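You operate a simulated robot arm through the tools that you are given. There is no shell and no other tool. Be economical: measure what you need, move in short steps, check, and stop when the job is done.

The job below is to be done with a simulated two-armed robot. You get a single attempt, and the scene is never put back.

## Task
Pick up the blue pouch marked "TUBE 6" from the fitting bench with one hand, pass it to the other hand and put it on the long bench.

The check looks at the end state, three seconds after you hand in, the way a careful person would. Anything else that was tipped, shoved, dropped, spilled or broken makes it a failure.

## Robot
Two 7-joint arms with three-finger grippers on one trunk, on a base that drives. Base frame: it is fixed to the floor where the robot stands at the start and does not move with it; the origin is under the middle of the robot, x ahead of it, y to its left, z up; the surface under the hand at the start is at about z = 860. Lengths are in mm, angles in rad, forces in N, time in s.
The left shoulder is at the start at [82, 126, 1133], the right one opposite. With the tool pointing down near the work surface each hand reaches from about 360 to 860 mm from the robot's upright axis, wherever it stands, measured 20 degrees to its own side. Places, roughly: long bench [600, 3700, 900]. Payload 2.94 kg a hand.
The TCP of each hand is the grasp point between the finger pads, 30 mm short of the fingertips. In the tool frame z runs along the fingers and y along their closing line. Largest opening 128 mm; the body of the gripper starts 93 mm behind the TCP.
Orientation is that of the tool frame in the base frame, as [roll, pitch, yaw] about the fixed x, y, z axes, in that order (R = Rz(yaw) Ry(pitch) Rx(roll)). With the fingers straight down and closing along the base's y, the tool's x points along the base's -x, its y along +y and its z along -z.

## Interface
- The arms move only by the tool play_rows. It takes "left_commands", "right_commands" or both (then of equal length, played together; a hand with none holds still); each is one flat list of numbers, 7 for each row, row after row: the closure, from 0 (fully open) to 1 (shut), then the shift along the tool's x, y, z in mm, then the turn, a rotation vector about the tool's x, y, z in degrees. In form: [fingers, x, y, z, wx, wy, wz, fingers, x, y, z, wx, wy, wz, ...]. A call has 1 to 8 rows; each row is the pose to reach, as a shift and turn from the pose commanded when the call began, along the tool's axes at that moment. Rows are played at 5 a second. More than 50 mm and 0.15 rad between two rows, or a gripper value outside its range, and nothing of the call is played. Where a pose cannot be reached the arm comes as near as it can. A force on the tool above 40 N (or 10 N above the force at the start of the call, whichever is more), or a blocked arm, ends the call early, and 0.2 s more pass. Each finger halts on what it meets, pressing with about 39 N; the grip force reading is that of the motor and also rises with nothing between the fingers. The clock runs only during rows and for 0.2 s after the last one: add rows that repeat a pose to give the fingers time. It gives the time, the measured TCP pose, the force on the tool (base axes), the opening and the grip force at its end, in the units of the frame above (readings bear some noise), with the torque about the TCP (base axes, N m) and any sound that the robot's microphone picked up.
- Cameras (640 x 400 px; columns grow to the right, rows downward): "scene" is now at [209.2, 17.9, 1316.6]; the picture's right is [0.29, -0.96, 0.00], its down [-0.40, -0.12, -0.91] and it looks along [0.87, 0.26, -0.41] (base axes); focal length 268 px, centre (320, 200). "left" rides on the left gripper at [69, 15, -120] in its tool frame; the picture's right is [-0.21, 0.98, 0.00], its down [-0.82, -0.18, -0.54] and it looks along [-0.53, -0.12, 0.84] (tool axes); focal length 251 px, centre (320, 200). "right" rides on the right gripper at [69, -15, -120] in its tool frame; the picture's right is [0.21, 0.98, 0.00], its down [-0.82, 0.18, -0.54] and it looks along [-0.53, 0.12, 0.84] (tool axes); focal length 251 px, centre (320, 200). There is no depth. A picture from a camera that has moved, and an enlarged one, comes with that camera's place and axes in the base frame and with its lens. The place of the scene camera against the robot may be out by one fixed shift of up to 12 mm in any direction.
- capture(camera): a new picture of that camera. It takes no simulated time.
- slide_trunk(by): slides the trunk up (or, below 0, down) by that many mm; the arms and the scene camera ride with it, the base frame stays. It gives what a move gives, with no picture.
- drive_base(legs): drives the robot by 1 to 6 legs, each [ahead, left, turn to the left] in mm, mm and rad, along the robot's own axes; the way and the turn of a leg run together, so that a leg with both is an arc; at most 1500 mm and 3.142 rad a leg. The arms and the cameras ride along, it lands a little off, and it stops where it bumps. It gives what a move gives.
- pan_tilt(pan, tilt): turns the head with the scene camera to pan (to the left, within 1.396 rad either way) and tilt (down, from -0.506 to 1.204), counted from straight ahead of the robot. It gives what a move gives.
- inspect(camera, box): a new picture of the part [left, top, right, bottom] of that camera's present view, enlarged. It takes no simulated time.
- finish_job(): hands the job in; it is judged then, once.

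Work in short steps. Places have to be worked out from the pictures, the camera data and where the tool is seen: move nearer, look again, correct. Check each grasp and each placing, and mend what went wrong. You have 120 turns and 108 pictures in all, those below and enlarged ones among them. Open the grippers and draw the arms clear of the work before you hand the job in, unless the task says otherwise; then end with one line.

The tools are called by a JSON object that holds its "name" and its "arguments". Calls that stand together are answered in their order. play_rows: Moves the arms, as the interface text tells. Its arguments: {"type":"object","properties":{"left_commands":{"type":"array","items":{"type":"number"}},"right_commands":{"type":"array","items":{"type":"number"}}},"required":[]} The other tools are called the same way: slide_trunk (by) slides the trunk up or down; drive_base (legs) drives the base; pan_tilt (pan, tilt) turns the head that bears the scene camera; capture (camera) takes a picture; inspect (camera, box) takes an enlarged picture of a part of a camera's view; finish_job () hands the job in.

At the start:

```text
t: 0.0
left_position: [483.8, 463.4, 1186.5]
left_orientation: [3.14, 0.001, 3.141]
left_wrist_force: [0.1, -0.1, -0.1]
left_torque: [0.01, -0.02, -0.02]
left_grip_width: 128.0
left_grip_force: 0.1
right_position: [487.2, -43.1, 1136.2]
right_orientation: [3.141, 0.001, 3.141]
right_wrist_force: [0.7, 1.0, 0.4]
right_torque: [-0.03, -0.02, 0.01]
right_grip_width: 128.0
right_grip_force: 0.0
trunk travel left (down, up): [-350.0, 197.0]
robot x, y, heading: [1.5, 2.4, -0.003]
head pan, tilt: [0.293, 0.426]
```

scene: 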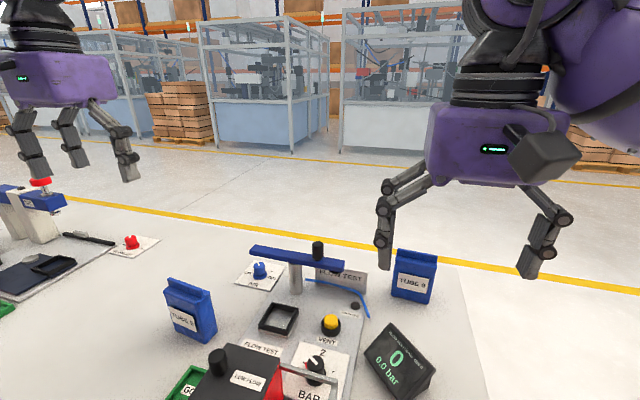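
right: 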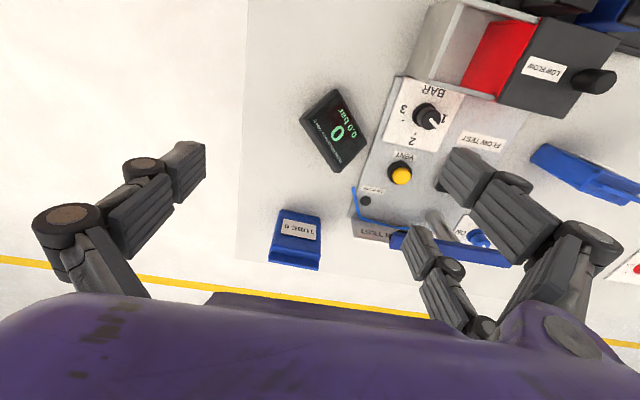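
left: 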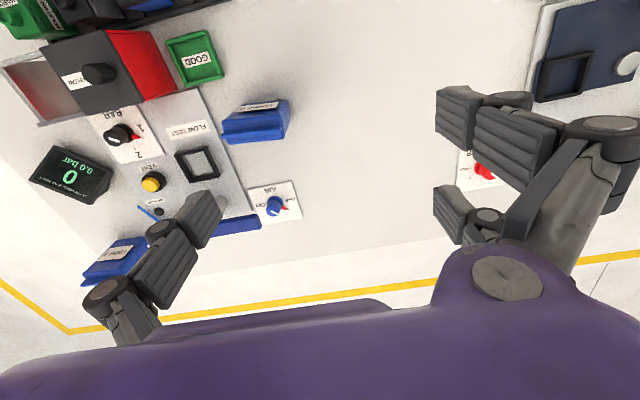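

Two blue pouches are visible; I need to read which one is "TUBE 6".

{"name": "inspect", "arguments": {"camera": "scene", "box": [150, 230, 450, 400]}}

{"name": "inspect", "arguments": {"camera": "right", "box": [250, 190, 350, 280]}}

```text
2.13 times, centred on (300, 315) of scene
camera zoom: at [209.2, 17.9, 1316.6], right [0.29, -0.96, 0.0], down [-0.4, -0.12, -0.91], along [0.87, 0.26, -0.41], focal length 572 px, centre (363, -45)
```

zoom: 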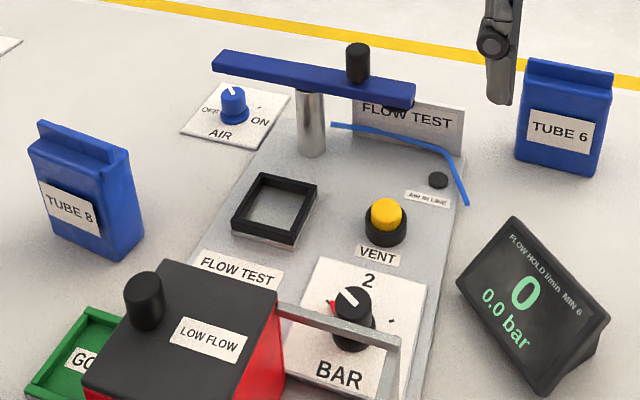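

```text
4.44 times, centred on (300, 235) of right
camera zoom: at [416.0, -58.2, 1256.7], right [-0.21, 0.98, 0.0], down [0.82, 0.18, 0.54], along [0.53, 0.12, -0.84], focal length 1118 px, centre (409, 44)
```

zoom: 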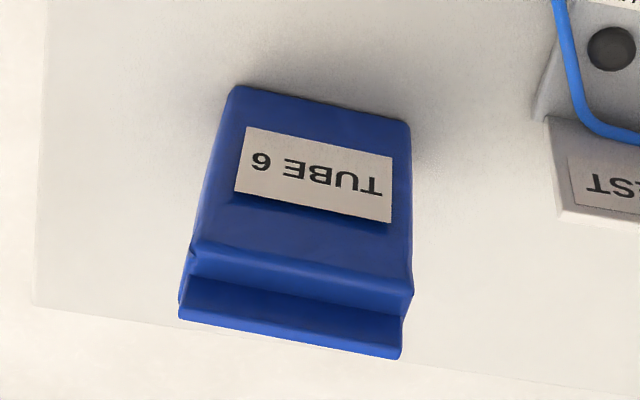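

TUBE 6 is the right-hand pouch, standing at about (705, -40), with its top at z≈990. I move the right hand forward at its present height for a closer look.

{"name": "play_rows", "arguments": {"right_commands": [0, -45, 0, 0, 0, 0, 0, 0, -85, 0, 0, 0, 0, 0, 0, -85, 0, 0, 0, 0, 0]}}

{"name": "capture", "arguments": {"camera": "right"}}

{"name": "capture", "arguments": {"camera": "scene"}}

```text
t: 0.8
left_position: [484.3, 463.6, 1185.9]
left_orientation: [3.14, -0.001, 3.141]
left_wrist_force: [-0.1, 0.7, -0.8]
left_torque: [-0.02, -0.03, -0.02]
left_grip_width: 127.8
left_grip_force: 0.0
right_position: [573.9, -40.9, 1137.6]
right_orientation: [3.141, 0.001, -3.141]
right_wrist_force: [0.2, -1.0, -0.3]
right_torque: [-0.02, -0.04, 0.02]
right_grip_width: 127.9
right_grip_force: 0.1
trunk travel left (down, up): [-350.0, 197.0]
robot x, y, heading: [4.0, 3.5, 0.001]
head pan, tilt: [0.293, 0.426]
```

```text
102 pictures are left
camera right: at [502.6, -57.3, 1257.5], right [-0.22, 0.98, 0.0], down [0.82, 0.18, 0.54], along [0.53, 0.12, -0.84], focal length 251 px, centre (320, 200)
```

right: 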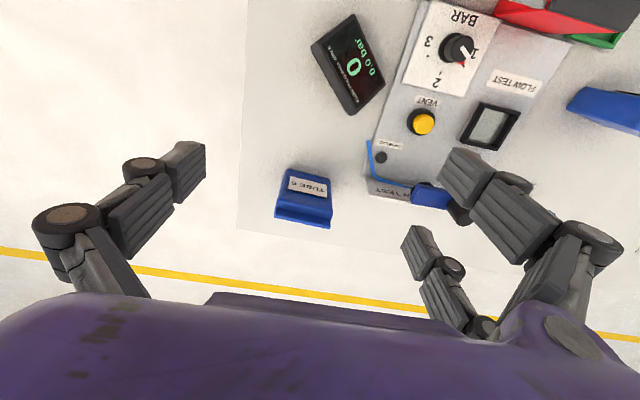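

```text
101 pictures are left
camera scene: at [208.6, 17.6, 1316.7], right [0.29, -0.96, 0.0], down [-0.4, -0.12, -0.91], along [0.87, 0.26, -0.41], focal length 268 px, centre (320, 200)
```

scene: 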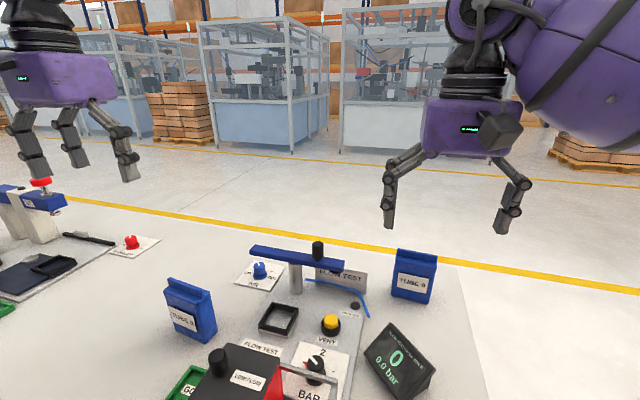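

The gripper seems to have more than two digits, so I look closely at the fingers and at the pouch.

{"name": "inspect", "arguments": {"camera": "right", "box": [220, 120, 460, 270]}}

{"name": "inspect", "arguments": {"camera": "scene", "box": [340, 80, 560, 320]}}

{"name": "inspect", "arguments": {"camera": "scene", "box": [0, 40, 160, 200]}}

```text
2.67 times, centred on (340, 195) of right
camera zoom: at [502.6, -57.3, 1257.5], right [-0.22, 0.98, 0.0], down [0.82, 0.18, 0.54], along [0.53, 0.12, -0.84], focal length 670 px, centre (267, 213)
```

zoom: 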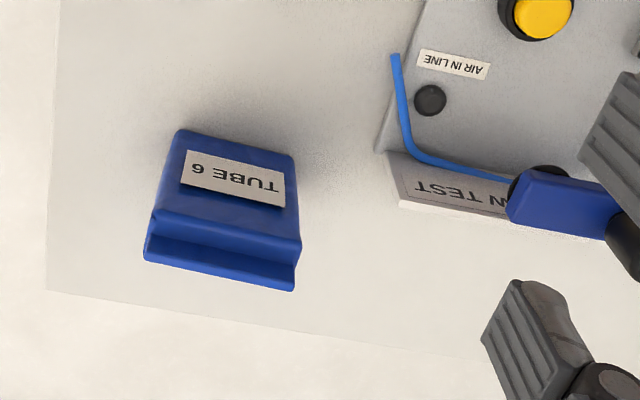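

```text
1.67 times, centred on (450, 200) of scene
camera zoom: at [208.6, 17.6, 1316.7], right [0.29, -0.96, 0.0], down [-0.4, -0.12, -0.91], along [0.87, 0.26, -0.41], focal length 447 px, centre (103, 200)
```

zoom: 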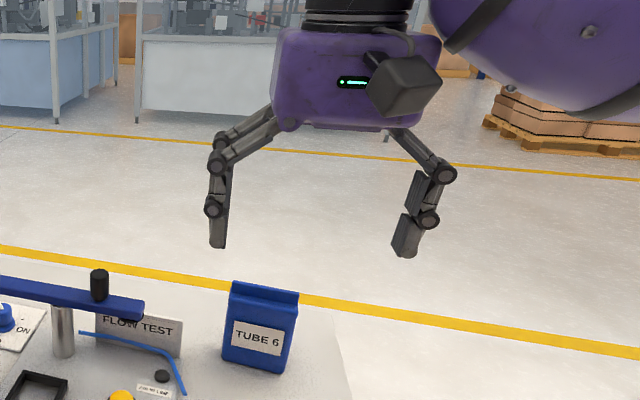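

```text
2.50 times, centred on (80, 120) of scene
camera zoom: at [208.6, 17.6, 1316.7], right [0.29, -0.96, 0.0], down [-0.4, -0.12, -0.91], along [0.87, 0.26, -0.41], focal length 671 px, centre (920, 400)
```

zoom: 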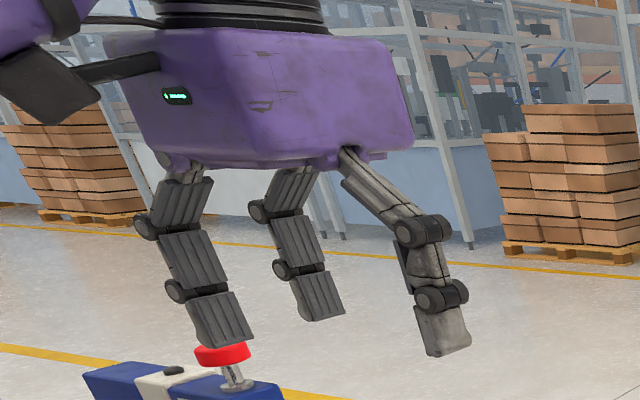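

Fingers look spread (two digits on one side), so gripping across the pouch's flat front/back faces is safest. I check the side profile on the twin pouch, TUBE 8.

{"name": "inspect", "arguments": {"camera": "scene", "box": [150, 260, 240, 350]}}

{"name": "inspect", "arguments": {"camera": "left", "box": [210, 80, 310, 160]}}

{"name": "inspect", "arguments": {"camera": "scene", "box": [370, 230, 460, 310]}}

```text
4.44 times, centred on (195, 305) of scene
camera zoom: at [208.6, 17.6, 1316.7], right [0.29, -0.96, 0.0], down [-0.4, -0.12, -0.91], along [0.87, 0.26, -0.41], focal length 1192 px, centre (876, -267)
```

zoom: 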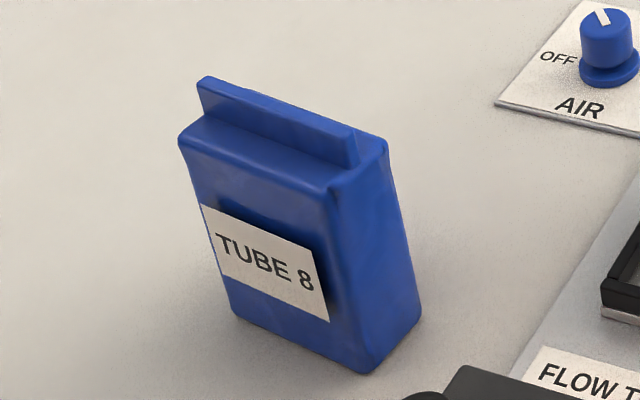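

```text
5.00 times, centred on (260, 120) of left
camera zoom: at [414.6, 479.7, 1305.1], right [0.21, 0.98, 0.0], down [0.82, -0.18, 0.54], along [0.53, -0.12, -0.84], focal length 1257 px, centre (620, 600)
```

zoom: 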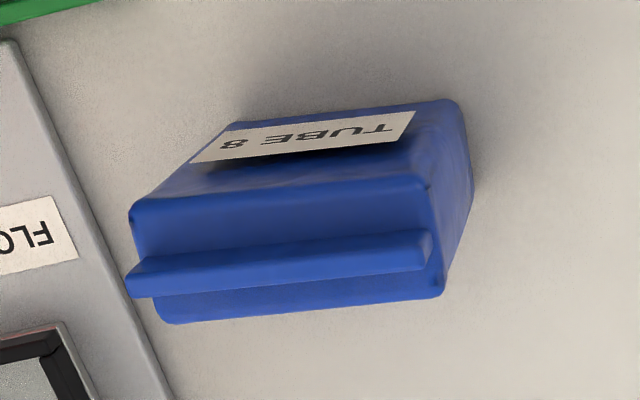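

```text
5.00 times, centred on (415, 270) of scene
camera zoom: at [208.6, 17.6, 1316.7], right [0.29, -0.96, 0.0], down [-0.4, -0.12, -0.91], along [0.87, 0.26, -0.41], focal length 1341 px, centre (-155, -150)
```

zoom: 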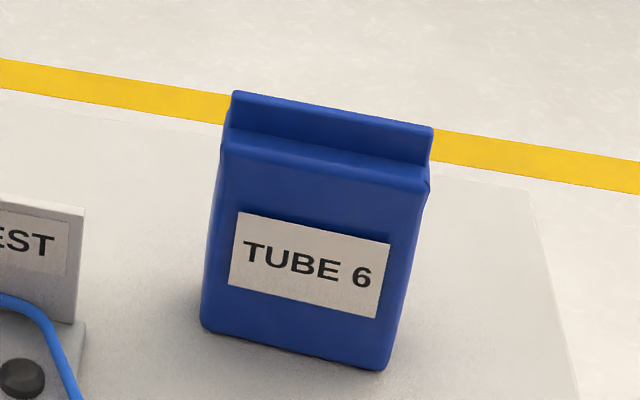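

Body is a plain box about 78 wide, ~45 deep, ~100 tall plus a seal ridge. Before choosing grips, I'll check whether the fingers behave as two or as three digits by a gentle finger-to-finger touch in free air. First I bring the left hand near.

{"name": "play_rows", "arguments": {"left_commands": [0, -13, -44, 0, 0, 0, 0, 0, -26, -88, 0, 0, 0, 0, 0, -39, -132, 0, 0, 0, 0, 0, -52, -176, 0, 0, 0, 0, 0, -65, -220, 0, 0, 0, 0, 0, -78, -264, 0, 0, 0, 0, 0, -90, -300, 0, 0, 0, 0, 0, -90, -300, 0, 0, 0, 0], "right_commands": [0, 0, 0, -24, 0, 0, 0, 0, 0, 0, -49, 0, 0, 0, 0, 0, 0, -49, 0, 0, 0, 0, 0, 0, -49, 0, 0, 0, 0, 0, 0, -49, 0, 0, 0, 0, 0, 0, -49, 0, 0, 0, 0, 0, 0, -49, 0, 0, 0, 0, 0, 0, -49, 0, 0, 0]}}

{"name": "capture", "arguments": {"camera": "scene"}}

{"name": "capture", "arguments": {"camera": "right"}}

```text
t: 2.6
left_position: [573.2, 166.7, 1185.0]
left_orientation: [3.141, 0.002, -3.141]
left_wrist_force: [-0.8, -0.1, 0.3]
left_torque: [0.04, 0.0, 0.0]
left_grip_width: 128.0
left_grip_force: 0.1
left hand out of reach, approached as far as the arm can: row 7
right_position: [572.0, -42.1, 1186.4]
right_orientation: [3.141, 0.001, -3.141]
right_wrist_force: [-0.5, -1.3, 0.1]
right_torque: [0.02, -0.04, -0.01]
right_grip_width: 127.9
right_grip_force: 0.1
trunk travel left (down, up): [-350.0, 197.0]
robot x, y, heading: [-1.2, -1.3, -0.001]
head pan, tilt: [0.293, 0.426]
```

```text
94 pictures are left
camera scene: at [207.8, 17.8, 1316.9], right [0.29, -0.96, 0.0], down [-0.39, -0.12, -0.91], along [0.87, 0.26, -0.41], focal length 268 px, centre (320, 200)
```

scene: 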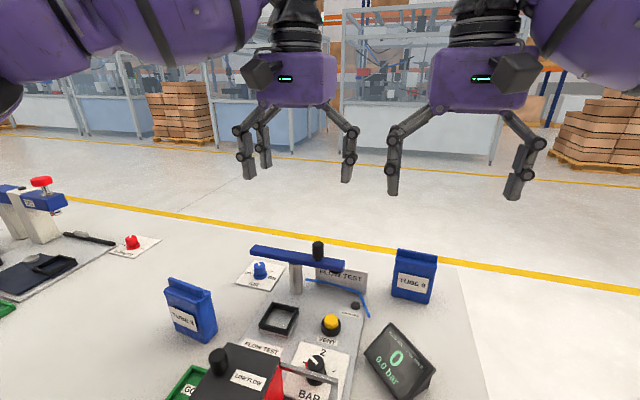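

```text
93 pictures are left
camera right: at [501.5, -57.0, 1306.1], right [-0.21, 0.98, 0.0], down [0.82, 0.18, 0.54], along [0.53, 0.12, -0.84], focal length 251 px, centre (320, 200)
```

right: 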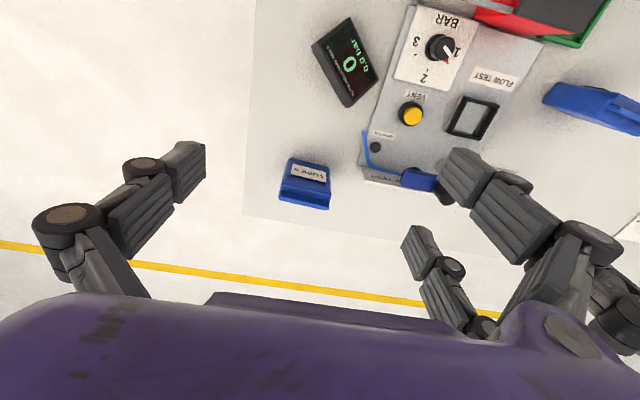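

Left hand sits at y≈167. I move the right hand slowly toward it: solid central fingers would touch at right y≈19; spread digits would pass with none until ~36.

{"name": "play_rows", "arguments": {"right_commands": [0, 0, 30, 0, 0, 0, 0, 0, 0, 50, 0, 0, 0, 0, 0, 0, 58, 0, 0, 0, 0, 0, 0, 64, 0, 0, 0, 0, 0, 0, 70, 0, 0, 0, 0, 0, 0, 70, 0, 0, 0, 0]}}

{"name": "capture", "arguments": {"camera": "right"}}

```text
t: 4.0
left_position: [573.2, 165.7, 1185.5]
left_orientation: [3.141, -0.001, 3.141]
left_wrist_force: [0.4, -0.9, -0.4]
left_torque: [-0.02, 0.0, 0.01]
left_grip_width: 128.0
left_grip_force: 0.1
right_position: [573.3, 27.6, 1186.0]
right_orientation: [3.141, -0.001, -3.142]
right_wrist_force: [-0.8, -0.2, 0.6]
right_torque: [0.01, 0.03, 0.0]
right_grip_width: 127.9
right_grip_force: 0.0
trunk travel left (down, up): [-350.0, 197.0]
robot x, y, heading: [1.6, 2.7, 0.002]
head pan, tilt: [0.293, 0.426]
```

```text
92 pictures are left
camera right: at [502.0, 12.1, 1306.3], right [-0.21, 0.98, 0.0], down [0.82, 0.18, 0.54], along [0.53, 0.12, -0.84], focal length 251 px, centre (320, 200)
```

right: 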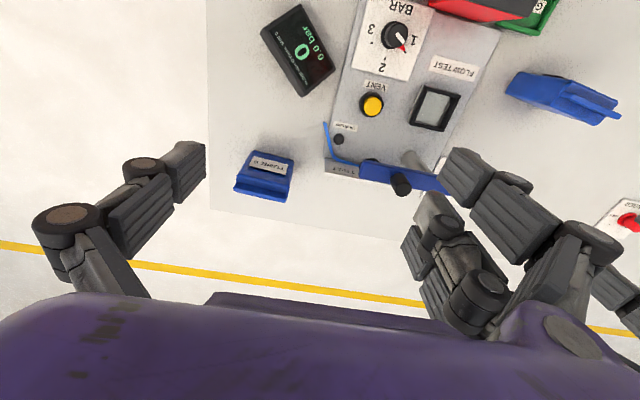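

No touch at 138 mm spacing, and the picture shows the left single finger lying between the right hand's two digits. I shift the right hand sideways in x to see if a digit then meets it.

{"name": "play_rows", "arguments": {"right_commands": [0, 8, 0, 0, 0, 0, 0, 0, 14, 0, 0, 0, 0, 0, 0, 20, 0, 0, 0, 0, 0, 0, 26, 0, 0, 0, 0, 0, 0, 32, 0, 0, 0, 0, 0]}}

{"name": "capture", "arguments": {"camera": "right"}}

```text
t: 4.7
left_position: [569.1, 164.5, 1184.1]
left_orientation: [-3.141, -0.008, 3.125]
left_wrist_force: [-0.5, -0.2, -0.1]
left_torque: [0.0, -0.08, -0.06]
left_grip_width: 128.0
left_grip_force: 0.1
right_position: [561.0, 24.6, 1185.8]
right_orientation: [3.137, 0.004, 3.123]
right_wrist_force: [0.5, -0.4, 0.8]
right_torque: [0.0, 0.05, -0.03]
right_grip_width: 128.3
right_grip_force: 0.1
trunk travel left (down, up): [-350.0, 197.0]
robot x, y, heading: [1.0, -0.9, 0.001]
head pan, tilt: [0.293, 0.426]
stopped in row 3 (left hand): the force on the tool passed its limit at 46 N (the readings are from after the stop); the commanded pose is now the measured one
```

```text
91 pictures are left
camera right: at [490.0, 10.9, 1305.2], right [-0.2, 0.98, 0.0], down [0.82, 0.16, 0.55], along [0.54, 0.11, -0.84], focal length 251 px, centre (320, 200)
```

right: 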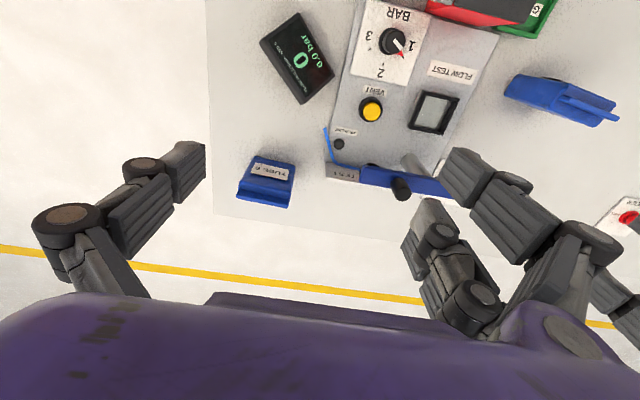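

The spread digits are real (two on each tool's +y side at ±30, one opposite). Plan: the right hand grips front/back faces from above with its single finger in front; the left hand will later take the two narrow sides from the front. I part the hands now.

{"name": "play_rows", "arguments": {"right_commands": [0, 0, -20, 0, 0, 0, 0, 0, 0, -60, 0, 0, 0, 0, 0, 0, -60, 0, 0, 0, 8, 0, 0, 0, -60, 0, 0, 0, 16, 0, 0, 0, -60, 0, 0, 0, 24, 0, 0, 0, -60, 0, 0, 0, 32, 0, 0, 0, -60, 0, 0, 0, 40, 0, 0, 0, -60, 0, 0, 0, 48], "left_commands": [0, 0, 10, 0, 0, 0, 0, 0, 5, 50, 0, 0, 0, 0, 0, 20, 95, 0, 0, 0, 0, 0, 30, 140, 0, 0, 0, 0, 0, 40, 180, 0, 0, 0, 0, 0, 50, 220, 0, 0, 0, 0, 0, 60, 260, 0, 0, 0, 0, 0, 60, 260, 0, 0, 0, 0]}}

{"name": "play_rows", "arguments": {"right_commands": [0, 0, 0, 0, 0, 0, 8, 0, 0, 0, 0, 0, 0, 16, 0, 0, 0, 0, 0, 0, 24, 0, 0, 0, 0, 0, 0, 32, 0, 0, 0, 0, 0, 0, 40.5, 0, 0, 0, 0, 0, 0, 40.5]}}

{"name": "capture", "arguments": {"camera": "right"}}

```text
refused: commands must be a list of 7 to 56 entries
```

```text
t: 5.4
left_position: [574.5, 165.7, 1184.5]
left_orientation: [-3.14, 0.004, -3.141]
left_wrist_force: [1.3, -0.7, 0.4]
left_torque: [0.01, 0.13, 0.14]
left_grip_width: 127.9
left_grip_force: 0.2
right_position: [556.9, 29.2, 1186.3]
right_orientation: [3.137, -0.002, 2.796]
right_wrist_force: [-1.9, 0.3, -0.9]
right_torque: [-0.04, -0.12, 0.12]
right_grip_width: 127.1
right_grip_force: 0.0
trunk travel left (down, up): [-350.0, 197.0]
robot x, y, heading: [-1.9, -2.8, -0.001]
head pan, tilt: [0.293, 0.426]
stopped in row 3 (left hand): the force on the tool passed its limit at 48 N (the readings are from after the stop); the commanded pose is now the measured one
```

```text
90 pictures are left
camera right: at [484.9, 37.1, 1306.8], right [0.13, 0.99, 0.0], down [0.83, -0.11, 0.54], along [0.54, -0.07, -0.84], focal length 251 px, centre (320, 200)
```

right: 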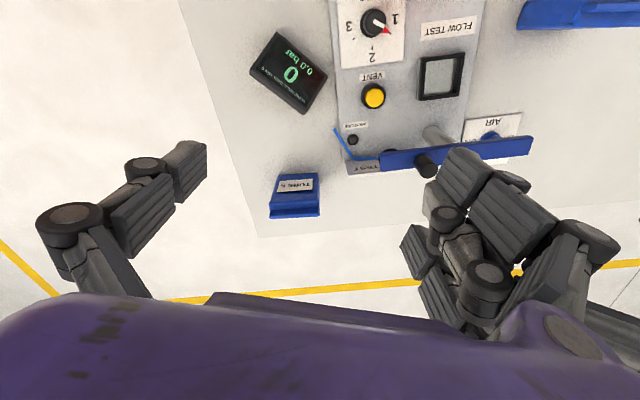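

The first call was refused for its row count and the second turned the hand in place, touching the left one again. I now draw the left hand straight away in +y, and the right in -y.

{"name": "play_rows", "arguments": {"right_commands": [0, -4, -11, 0, 0, 0, 0, 0, -11, -30, 0, 0, 0, 0, 0, -20, -56, 0, 0, 0, 0, 0, -20, -56, 0, 0, 0, 0, 0, -20, -56, 0, 0, 0, 0, 0, -20, -56, 0, 0, 0, 0, 0, -20, -56, 0, 0, 0, 0], "left_commands": [0, 0, 10, 0, 0, 0, 0, 0, 5, 50, 0, 0, 0, 0, 0, 20, 95, 0, 0, 0, 0, 0, 30, 140, 0, 0, 0, 0, 0, 40, 180, 0, 0, 0, 0, 0, 50, 220, 0, 0, 0, 0, 0, 60, 260, 0, 0, 0, 0]}}

```text
t: 7.0
left_position: [512.3, 429.6, 1185.2]
left_orientation: [-3.139, 0.0, 3.141]
left_wrist_force: [-0.3, 1.4, -0.1]
left_torque: [-0.02, -0.02, -0.01]
left_grip_width: 128.0
left_grip_force: 0.2
right_position: [555.9, -30.3, 1187.5]
right_orientation: [3.14, 0.0, 2.798]
right_wrist_force: [0.0, -0.6, 0.1]
right_torque: [-0.04, 0.0, 0.01]
right_grip_width: 128.1
right_grip_force: 0.1
trunk travel left (down, up): [-350.0, 197.0]
robot x, y, heading: [1.7, -2.5, 0.0]
head pan, tilt: [0.293, 0.426]
```

Hands are apart. I continue turning the right hand to yaw ≈ π/2.

{"name": "play_rows", "arguments": {"right_commands": [0, 0, 0, 0, 0, 0, 8.5, 0, 0, 0, 0, 0, 0, 17, 0, 0, 0, 0, 0, 0, 25.5, 0, 0, 0, 0, 0, 0, 34, 0, 0, 0, 0, 0, 0, 42.5, 0, 0, 0, 0, 0, 0, 51, 0, 0, 0, 0, 0, 0, 59.5, 0, 0, 0, 0, 0, 0, 68]}}

{"name": "capture", "arguments": {"camera": "right"}}

```text
t: 8.8
left_position: [513.8, 427.8, 1185.8]
left_orientation: [-3.139, 0.004, 3.142]
left_wrist_force: [0.0, 0.0, 0.2]
left_torque: [0.02, -0.01, 0.02]
left_grip_width: 128.1
left_grip_force: 0.1
right_position: [556.4, -31.7, 1186.9]
right_orientation: [-3.141, -0.004, 1.607]
right_wrist_force: [-0.1, -0.2, 0.4]
right_torque: [-0.01, -0.04, 0.01]
right_grip_width: 128.2
right_grip_force: 0.0
trunk travel left (down, up): [-350.0, 197.0]
robot x, y, heading: [-0.9, -1.2, -0.003]
head pan, tilt: [0.293, 0.426]
```

```text
89 pictures are left
camera right: at [537.3, 36.7, 1307.0], right [0.97, 0.25, 0.0], down [0.21, -0.82, 0.54], along [0.14, -0.52, -0.84], focal length 251 px, centre (320, 200)
```

right: 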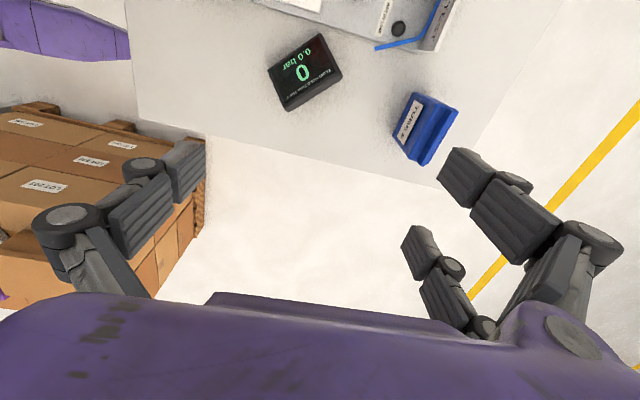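

The turn works. I move the hand 160 forward over the pouch and finish the last 2° of turn.

{"name": "play_rows", "arguments": {"right_commands": [0, -1, 40, 0, 0, 0, 1, 0, -3, 80, 0, 0, 0, 2, 0, -4, 120, 0, 0, 0, 2, 0, -6, 160, 0, 0, 0, 2, 0, -6, 160, 0, 0, 0, 2]}}

{"name": "capture", "arguments": {"camera": "right"}}

{"name": "capture", "arguments": {"camera": "scene"}}

```text
t: 10.0
left_position: [512.7, 427.2, 1186.6]
left_orientation: [-3.141, 0.005, 3.141]
left_wrist_force: [-0.6, -0.7, 0.0]
left_torque: [0.03, -0.01, 0.0]
left_grip_width: 128.3
left_grip_force: 0.1
right_position: [716.1, -32.5, 1185.5]
right_orientation: [-3.141, -0.003, 1.576]
right_wrist_force: [-0.2, -0.5, -0.1]
right_torque: [0.02, -0.03, 0.0]
right_grip_width: 128.2
right_grip_force: 0.1
trunk travel left (down, up): [-350.0, 197.0]
robot x, y, heading: [-0.9, 2.6, 0.003]
head pan, tilt: [0.293, 0.426]
```

```text
88 pictures are left
camera right: at [700.5, 34.8, 1305.5], right [0.98, 0.22, 0.0], down [0.18, -0.82, 0.54], along [0.12, -0.52, -0.84], focal length 251 px, centre (320, 200)
```

right: 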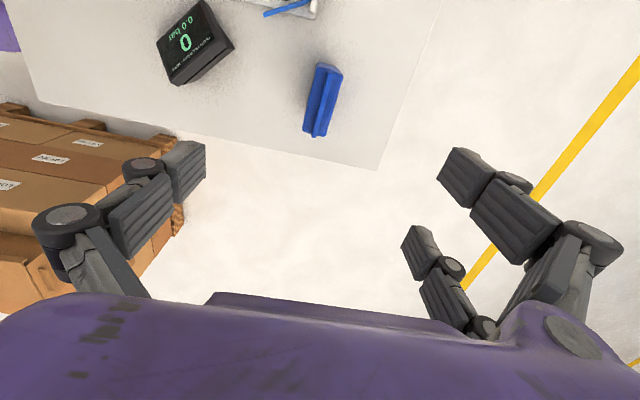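

```text
87 pictures are left
camera scene: at [208.5, 17.0, 1316.8], right [0.29, -0.96, 0.0], down [-0.4, -0.12, -0.91], along [0.87, 0.26, -0.41], focal length 268 px, centre (320, 200)
```

scene: 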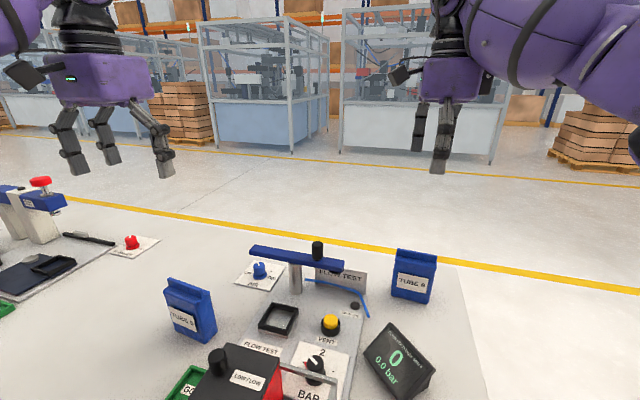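

Zooming in on the pouch from above to fix its position and depth.

{"name": "inspect", "arguments": {"camera": "right", "box": [280, 50, 370, 150]}}

```text
4.00 times, centred on (325, 100) of right
camera zoom: at [700.5, 34.8, 1305.5], right [0.98, 0.22, 0.0], down [0.18, -0.82, 0.54], along [0.12, -0.52, -0.84], focal length 1006 px, centre (300, 600)
```

zoom: 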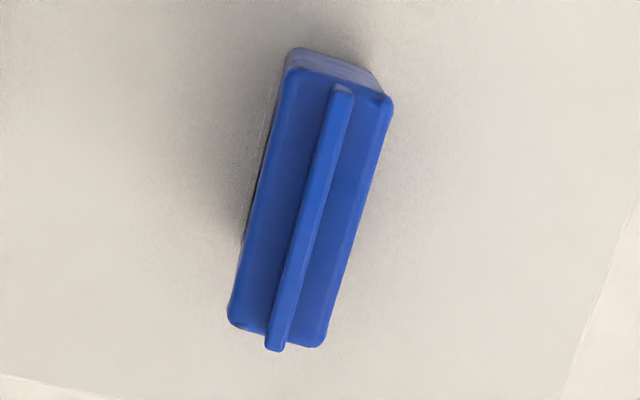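

Pouch centre is ≈(718.6, -32.7), depth 34, width 78, top of body ≈963. I align and descend to TCP z≈1045 first.

{"name": "play_rows", "arguments": {"right_commands": [0, 0, 2.5, 45, 0, 0, 1, 0, 0, 2.5, 90, 0, 0, 2, 0, 0, 2.5, 140, 0, 0, 2, 0, 0, 2.5, 140, 0, 0, 2]}}

{"name": "capture", "arguments": {"camera": "right"}}

{"name": "inspect", "arguments": {"camera": "scene", "box": [340, 130, 500, 330]}}

```text
t: 11.0
left_position: [512.5, 428.2, 1185.9]
left_orientation: [-3.139, 0.004, -3.141]
left_wrist_force: [-0.1, 0.6, 0.6]
left_torque: [0.01, -0.02, 0.03]
left_grip_width: 127.9
left_grip_force: 0.1
right_position: [720.6, -27.8, 1045.6]
right_orientation: [-3.141, -0.002, 1.541]
right_wrist_force: [-0.4, 0.5, -0.3]
right_torque: [-0.03, 0.02, 0.0]
right_grip_width: 128.1
right_grip_force: 0.1
trunk travel left (down, up): [-350.0, 197.0]
robot x, y, heading: [-0.6, -1.9, -0.002]
head pan, tilt: [0.293, 0.426]
```

```text
85 pictures are left
camera right: at [705.0, 39.1, 1166.1], right [0.98, 0.18, 0.0], down [0.16, -0.83, 0.54], along [0.1, -0.53, -0.84], focal length 251 px, centre (320, 200)
```

right: 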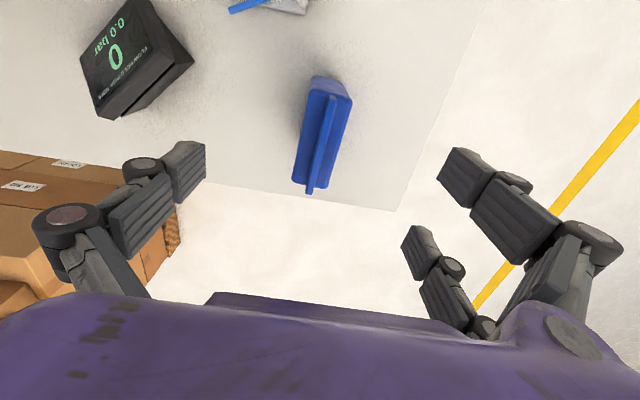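

```text
2.00 times, centred on (420, 230) of scene
camera zoom: at [208.5, 18.0, 1316.8], right [0.29, -0.96, 0.0], down [-0.4, -0.12, -0.91], along [0.87, 0.26, -0.41], focal length 536 px, centre (120, 140)
```

zoom: 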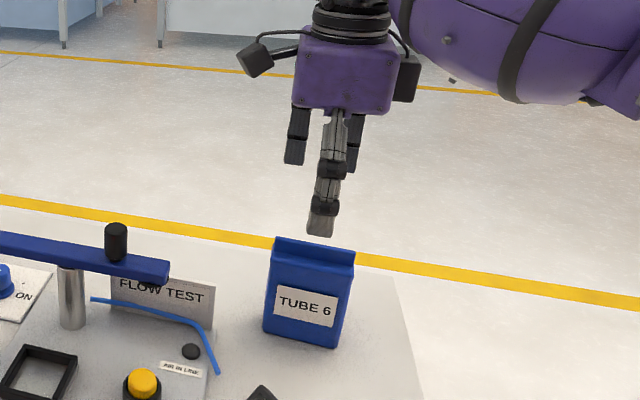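

Alignment is good. I descend to TCP z≈958, still open.

{"name": "play_rows", "arguments": {"right_commands": [0, -3, -1, 45, 0, 0, 0, 0, -3, -1, 70, 0, 0, 0, 0, -3, -1, 87, 0, 0, 0, 0, -3, -1, 87, 0, 0, 0]}}

{"name": "capture", "arguments": {"camera": "right"}}

{"name": "inspect", "arguments": {"camera": "scene", "box": [340, 130, 500, 330]}}

```text
t: 12.0
left_position: [513.2, 428.4, 1186.5]
left_orientation: [-3.14, 0.004, -3.141]
left_wrist_force: [0.9, 0.2, -0.1]
left_torque: [0.04, 0.0, -0.02]
left_grip_width: 128.0
left_grip_force: 0.1
right_position: [718.6, -32.4, 958.0]
right_orientation: [-3.141, -0.003, 1.541]
right_wrist_force: [0.0, 0.5, 0.4]
right_torque: [0.02, -0.01, 0.03]
right_grip_width: 128.1
right_grip_force: 0.0
trunk travel left (down, up): [-350.0, 197.0]
robot x, y, heading: [-2.0, 0.7, -0.001]
head pan, tilt: [0.293, 0.426]
```

```text
83 pictures are left
camera right: at [704.0, 36.5, 1078.7], right [0.98, 0.18, 0.0], down [0.16, -0.83, 0.54], along [0.1, -0.53, -0.84], focal length 251 px, centre (320, 200)
```

right: 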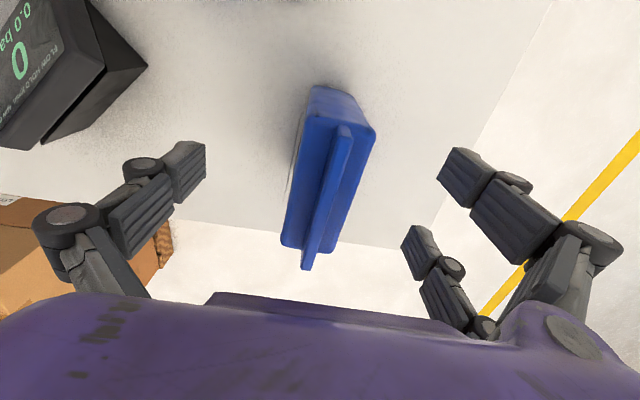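

```text
2.00 times, centred on (420, 230) of scene
camera zoom: at [209.0, 17.9, 1316.7], right [0.29, -0.96, 0.0], down [-0.4, -0.12, -0.91], along [0.87, 0.26, -0.41], focal length 536 px, centre (120, 140)
```

zoom: 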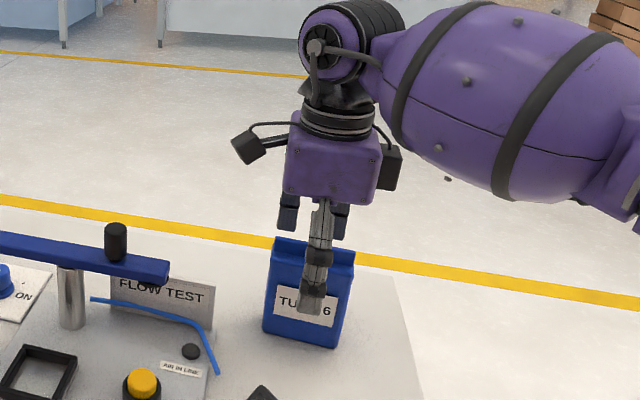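

Fingers straddle the pouch, centred. I close the fingers.

{"name": "play_rows", "arguments": {"right_commands": [0.3, 0, 0, 0, 0, 0, 0, 0.6, 0, 0, 0, 0, 0, 0, 0.9, 0, 0, 0, 0, 0, 0, 0.9, 0, 0, 0, 0, 0, 0, 0.9, 0, 0, 0, 0, 0, 0]}}

{"name": "capture", "arguments": {"camera": "right"}}

```text
t: 13.2
left_position: [513.9, 428.6, 1186.0]
left_orientation: [-3.139, 0.004, 3.141]
left_wrist_force: [0.0, -0.2, -0.5]
left_torque: [-0.01, 0.0, 0.02]
left_grip_width: 128.2
left_grip_force: 0.0
right_position: [718.1, -31.7, 959.4]
right_orientation: [-3.141, -0.004, 1.542]
right_wrist_force: [0.6, -0.4, 0.2]
right_torque: [0.03, -0.03, 0.02]
right_grip_width: 35.1
right_grip_force: 38.5
trunk travel left (down, up): [-350.0, 197.0]
robot x, y, heading: [-6.5, -0.3, -0.003]
head pan, tilt: [0.293, 0.426]
```

```text
81 pictures are left
camera right: at [704.1, 36.5, 1078.9], right [0.98, 0.18, 0.0], down [0.16, -0.83, 0.54], along [0.1, -0.53, -0.84], focal length 251 px, centre (320, 200)
```

right: 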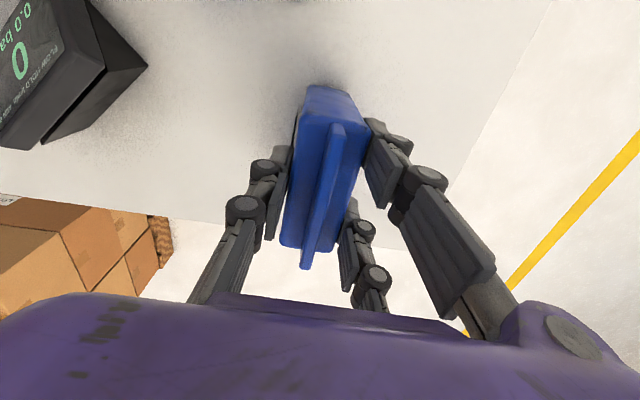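

Firm grip at 35 mm. I lift 150 mm straight up.

{"name": "play_rows", "arguments": {"right_commands": [0.9, 0, 0, -15, 0, 0, 0, 0.9, 0, 0, -55, 0, 0, 0, 0.9, 0, 0, -100, 0, 0, 0, 0.9, 0, 0, -145, 0, 0, 0, 0.9, 0, 0, -175, 0, 0, 0, 0.9, 0, 0, -175, 0, 0, 0]}}

{"name": "capture", "arguments": {"camera": "scene"}}

```text
t: 14.6
left_position: [515.0, 427.8, 1186.0]
left_orientation: [-3.14, 0.003, 3.141]
left_wrist_force: [0.1, -0.7, -0.3]
left_torque: [-0.01, 0.01, -0.03]
left_grip_width: 128.1
left_grip_force: 0.0
right_position: [718.6, -31.9, 1134.0]
right_orientation: [-3.14, -0.004, 1.541]
right_wrist_force: [0.3, 0.1, -0.3]
right_torque: [0.0, 0.03, 0.01]
right_grip_width: 34.9
right_grip_force: 38.9
trunk travel left (down, up): [-350.0, 197.0]
robot x, y, heading: [-1.6, 3.2, 0.001]
head pan, tilt: [0.293, 0.426]
```

```text
80 pictures are left
camera scene: at [209.6, 17.7, 1316.5], right [0.29, -0.96, 0.0], down [-0.4, -0.12, -0.91], along [0.87, 0.26, -0.41], focal length 268 px, centre (320, 200)
```

scene: 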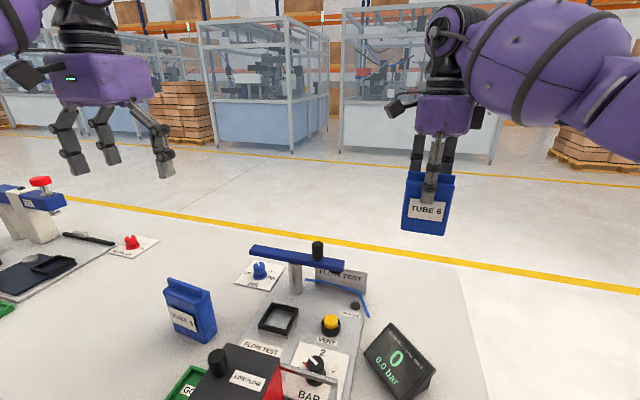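

Pouch held well, bottom at ~1035. I raise it 60 more, bring it nearer to (620, 20) and turn its front 30° toward the left arm.

{"name": "play_rows", "arguments": {"right_commands": [0.9, 0, 0, -35, 0, 0, 0, 0.9, 0, -10, -60, 0, 0, 0, 0.9, 10, -35, -60, 0, 0, 7.5, 0.9, 25, -60, -60, 0, 0, 15, 0.9, 40, -85, -60, 0, 0, 22.5, 0.9, 52, -98, -60, 0, 0, 30, 0.9, 52, -98, -60, 0, 0, 30]}}

{"name": "capture", "arguments": {"camera": "scene"}}

```text
t: 16.2
left_position: [513.0, 428.2, 1185.6]
left_orientation: [-3.14, 0.002, 3.141]
left_wrist_force: [0.4, -0.4, 0.0]
left_torque: [-0.01, -0.02, 0.02]
left_grip_width: 127.9
left_grip_force: 0.0
right_position: [624.2, 21.5, 1193.3]
right_orientation: [-3.14, -0.001, 1.016]
right_wrist_force: [1.2, -0.4, -1.0]
right_torque: [0.0, 0.0, -0.02]
right_grip_width: 34.9
right_grip_force: 39.0
trunk travel left (down, up): [-350.0, 197.0]
robot x, y, heading: [-1.4, -0.2, 0.003]
head pan, tilt: [0.293, 0.426]
```

```text
79 pictures are left
camera scene: at [209.3, 17.6, 1316.6], right [0.29, -0.96, 0.0], down [-0.4, -0.12, -0.91], along [0.87, 0.26, -0.41], focal length 268 px, centre (320, 200)
```

scene: 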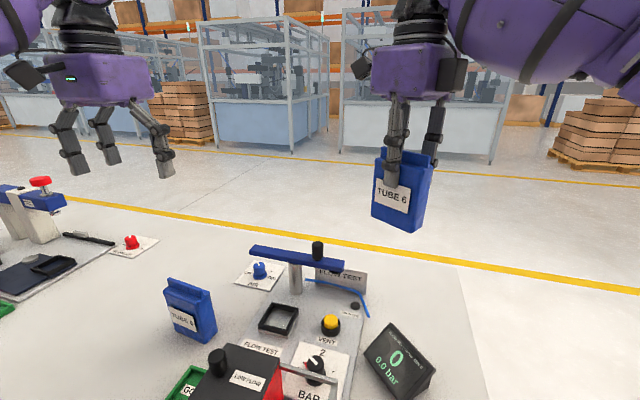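

Pouch pose is stable. To leave the left elbow room, I move the pouch 100 farther ahead, and bring the left hand in while yawing it by 31.8°.

{"name": "play_rows", "arguments": {"right_commands": [0.9, 10, 17, 0, 0, 0, 0, 0.9, 21, 34, 0, 0, 0, 0, 0.9, 32, 51, 0, 0, 0, 0, 0.9, 42, 68, 0, 0, 0, 0, 0.9, 53, 85, 0, 0, 0, 0, 0.9, 53, 85, 0, 0, 0, 0], "left_commands": [0, -10, -45, 0, 0, 0, 6.5, 0, -20, -90, 0, 0, 0, 13, 0, -30, -135, 0, 0, 0, 19.5, 0, -40, -180, 0, 0, 0, 26, 0, -50, -222, -5, 0, 0, 31.8, 0, -50, -222, -5, 0, 0, 31.8]}}

{"name": "play_rows", "arguments": {"left_commands": [0, 0, 0, 0, 0, -8.55, 0, 0, 0, 0, 0, 0, -17.1, 0, 0, 0, 0, 0, -25.65, 0, 0, 0, 0, 0, -34.2, 0]}}

{"name": "capture", "arguments": {"camera": "scene"}}

```text
t: 17.6
left_position: [563.6, 201.9, 1190.9]
left_orientation: [-3.141, 0.005, 2.587]
left_wrist_force: [0.0, 0.6, 0.1]
left_torque: [0.04, -0.01, 0.03]
left_grip_width: 128.0
left_grip_force: 0.1
right_position: [722.1, 23.2, 1194.3]
right_orientation: [-3.141, -0.004, 1.016]
right_wrist_force: [-0.4, 0.5, -0.4]
right_torque: [0.01, -0.04, 0.02]
right_grip_width: 35.1
right_grip_force: 39.0
trunk travel left (down, up): [-350.0, 197.0]
robot x, y, heading: [1.5, -0.3, -0.001]
head pan, tilt: [0.293, 0.426]
```

```text
refused: commands must hold 7 numbers for each row
```

```text
78 pictures are left
camera scene: at [208.8, 17.7, 1316.7], right [0.29, -0.96, 0.0], down [-0.4, -0.12, -0.91], along [0.87, 0.26, -0.41], focal length 268 px, centre (320, 200)
```

scene: 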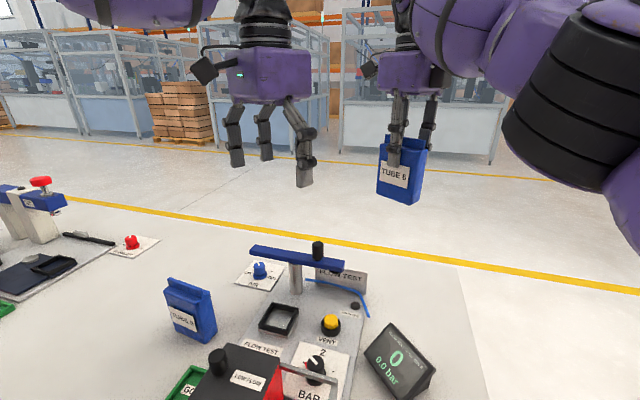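

Both in place. Now pitching the left tool upward/forward in steps (rows recounted).

{"name": "play_rows", "arguments": {"left_commands": [0, 0, 0, 0, 0, -8.5, 0, 0, 0, 0, 0, 0, -17, 0, 0, 0, 0, 0, 0, -25.5, 0, 0, 0, 0, 0, 0, -34, 0]}}

```text
t: 18.6
left_position: [564.0, 204.3, 1189.7]
left_orientation: [-3.139, 0.601, 2.586]
left_wrist_force: [0.6, -0.2, 0.1]
left_torque: [-0.01, 0.01, -0.02]
left_grip_width: 128.1
left_grip_force: 0.0
right_position: [722.3, 23.9, 1194.9]
right_orientation: [-3.139, -0.002, 1.018]
right_wrist_force: [-0.1, 0.9, -0.6]
right_torque: [-0.02, 0.0, -0.03]
right_grip_width: 34.5
right_grip_force: 38.6
trunk travel left (down, up): [-350.0, 197.0]
robot x, y, heading: [-0.4, 0.8, -0.001]
head pan, tilt: [0.293, 0.426]
```

Tracking well; I continue to 70°.

{"name": "play_rows", "arguments": {"left_commands": [0, 0, 0, 0, 0, -8.5, 0, 0, 0, 0, 0, 0, -17, 0, 0, 0, 0, 0, 0, -25.5, 0, 0, 0, 0, 0, 0, -34, 0, 0, 0, 0, 0, 0, -35.6, 0]}}

{"name": "capture", "arguments": {"camera": "left"}}

{"name": "capture", "arguments": {"camera": "scene"}}

```text
t: 19.8
left_position: [564.0, 204.1, 1190.3]
left_orientation: [3.141, 1.221, 2.585]
left_wrist_force: [-0.7, -0.2, -0.2]
left_torque: [0.0, 0.03, 0.02]
left_grip_width: 127.9
left_grip_force: 0.0
right_position: [723.2, 21.8, 1193.9]
right_orientation: [-3.14, -0.002, 1.018]
right_wrist_force: [0.0, 0.0, -0.9]
right_torque: [0.05, 0.03, -0.01]
right_grip_width: 35.1
right_grip_force: 38.7
trunk travel left (down, up): [-350.0, 197.0]
robot x, y, heading: [3.6, 1.7, -0.001]
head pan, tilt: [0.293, 0.426]
```

```text
77 pictures are left
camera left: at [456.2, 288.9, 1165.7], right [0.58, 0.79, 0.2], down [-0.29, -0.03, 0.96], along [0.76, -0.61, 0.21], focal length 251 px, centre (320, 200)
```

left: 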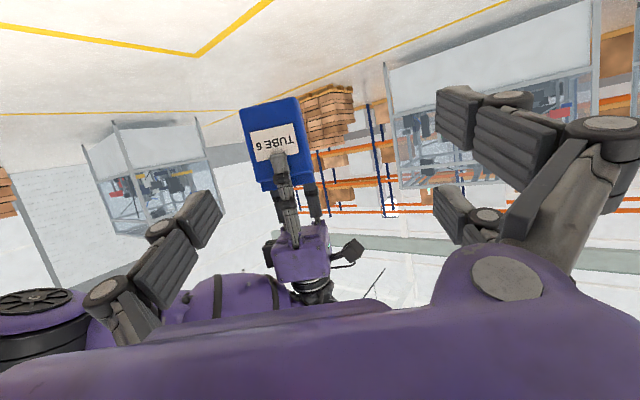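

```text
76 pictures are left
camera scene: at [209.3, 17.4, 1316.7], right [0.29, -0.96, 0.0], down [-0.4, -0.12, -0.91], along [0.87, 0.26, -0.41], focal length 268 px, centre (320, 200)
```

scene: 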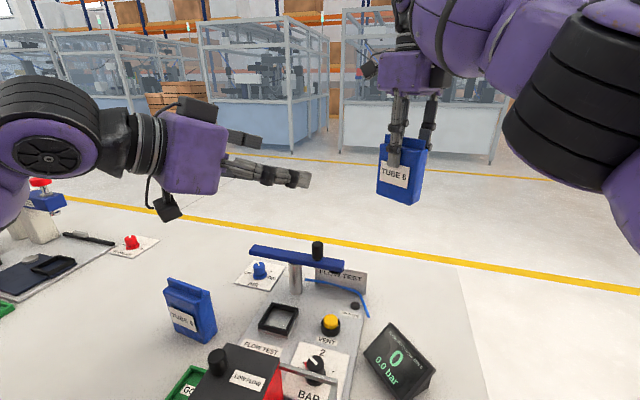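

The left tool now points along (0.80,-0.50,-0.34). I move to a standoff 130 mm before the grasp point and look.

{"name": "play_rows", "arguments": {"left_commands": [0, -10.5, -23.4, 27, 0, 0, 0, 0, -21, -46.8, 54, 0, 0, 0, 0, -31.5, -70.3, 80.9, 0, 0, 0, 0, -31.5, -70.3, 80.9, 0, 0, 0]}}

{"name": "capture", "arguments": {"camera": "left"}}

{"name": "capture", "arguments": {"camera": "right"}}

{"name": "capture", "arguments": {"camera": "scene"}}

```text
t: 20.8
left_position: [599.3, 97.9, 1192.4]
left_orientation: [3.141, 1.218, 2.586]
left_wrist_force: [0.8, 0.2, -0.3]
left_torque: [0.03, 0.04, 0.01]
left_grip_width: 128.0
left_grip_force: 0.1
right_position: [722.5, 23.7, 1194.9]
right_orientation: [-3.14, -0.004, 1.018]
right_wrist_force: [0.0, -0.1, -0.7]
right_torque: [0.0, -0.04, 0.0]
right_grip_width: 34.9
right_grip_force: 39.2
trunk travel left (down, up): [-350.0, 197.0]
robot x, y, heading: [1.2, 0.7, 0.006]
head pan, tilt: [0.293, 0.426]
```

```text
75 pictures are left
camera left: at [491.9, 183.9, 1167.5], right [0.58, 0.79, 0.2], down [-0.29, -0.04, 0.96], along [0.76, -0.61, 0.21], focal length 251 px, centre (320, 200)
```

left: 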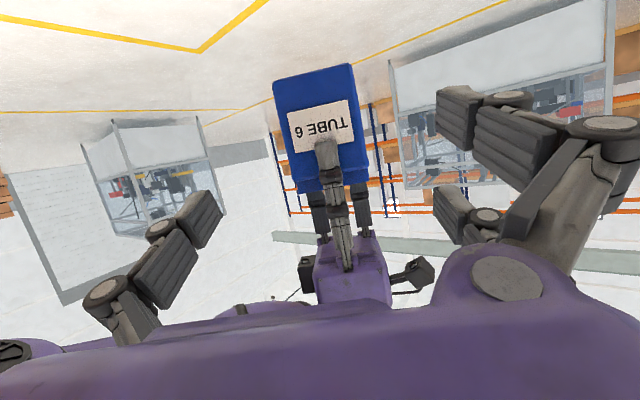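

```text
74 pictures are left
camera right: at [744.6, 89.1, 1315.6], right [0.94, -0.33, 0.0], down [-0.28, -0.8, 0.54], along [-0.18, -0.51, -0.84], focal length 251 px, centre (320, 200)
```

right: 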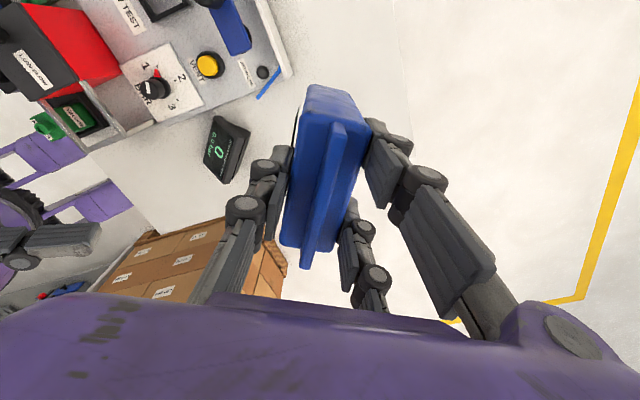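

```text
73 pictures are left
camera scene: at [208.7, 18.6, 1316.7], right [0.29, -0.96, 0.0], down [-0.4, -0.12, -0.91], along [0.87, 0.26, -0.41], focal length 268 px, centre (320, 200)
```

scene: 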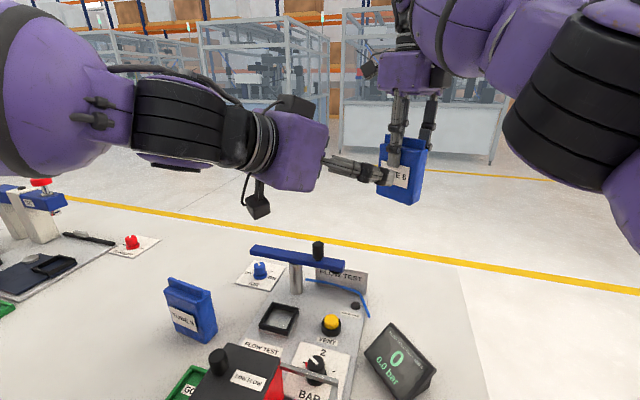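

Lateral centring looks right. I zoom to verify the pouch's vertical extent against the left fingers.

{"name": "inspect", "arguments": {"camera": "left", "box": [250, 50, 410, 220]}}

{"name": "inspect", "arguments": {"camera": "scene", "box": [300, 80, 460, 220]}}

```text
2.35 times, centred on (330, 135) of left
camera zoom: at [491.9, 183.9, 1167.5], right [0.58, 0.79, 0.2], down [-0.29, -0.04, 0.96], along [0.76, -0.61, 0.21], focal length 592 px, centre (296, 353)
```

zoom: 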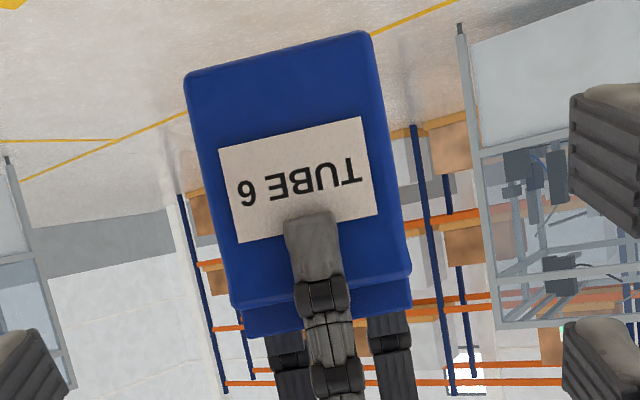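

```text
2.86 times, centred on (380, 150) of scene
camera zoom: at [208.7, 18.6, 1316.7], right [0.29, -0.96, 0.0], down [-0.4, -0.12, -0.91], along [0.87, 0.26, -0.41], focal length 766 px, centre (149, 343)
```

zoom: 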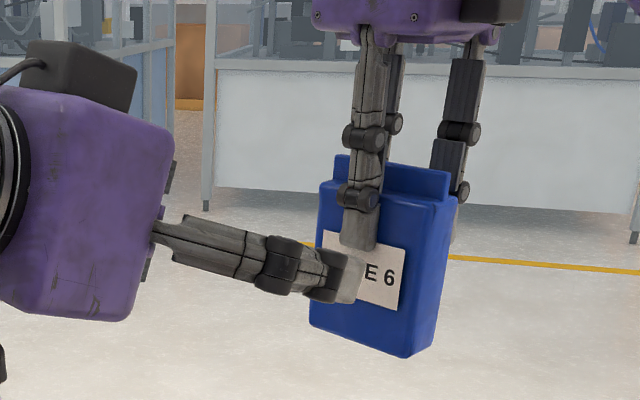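

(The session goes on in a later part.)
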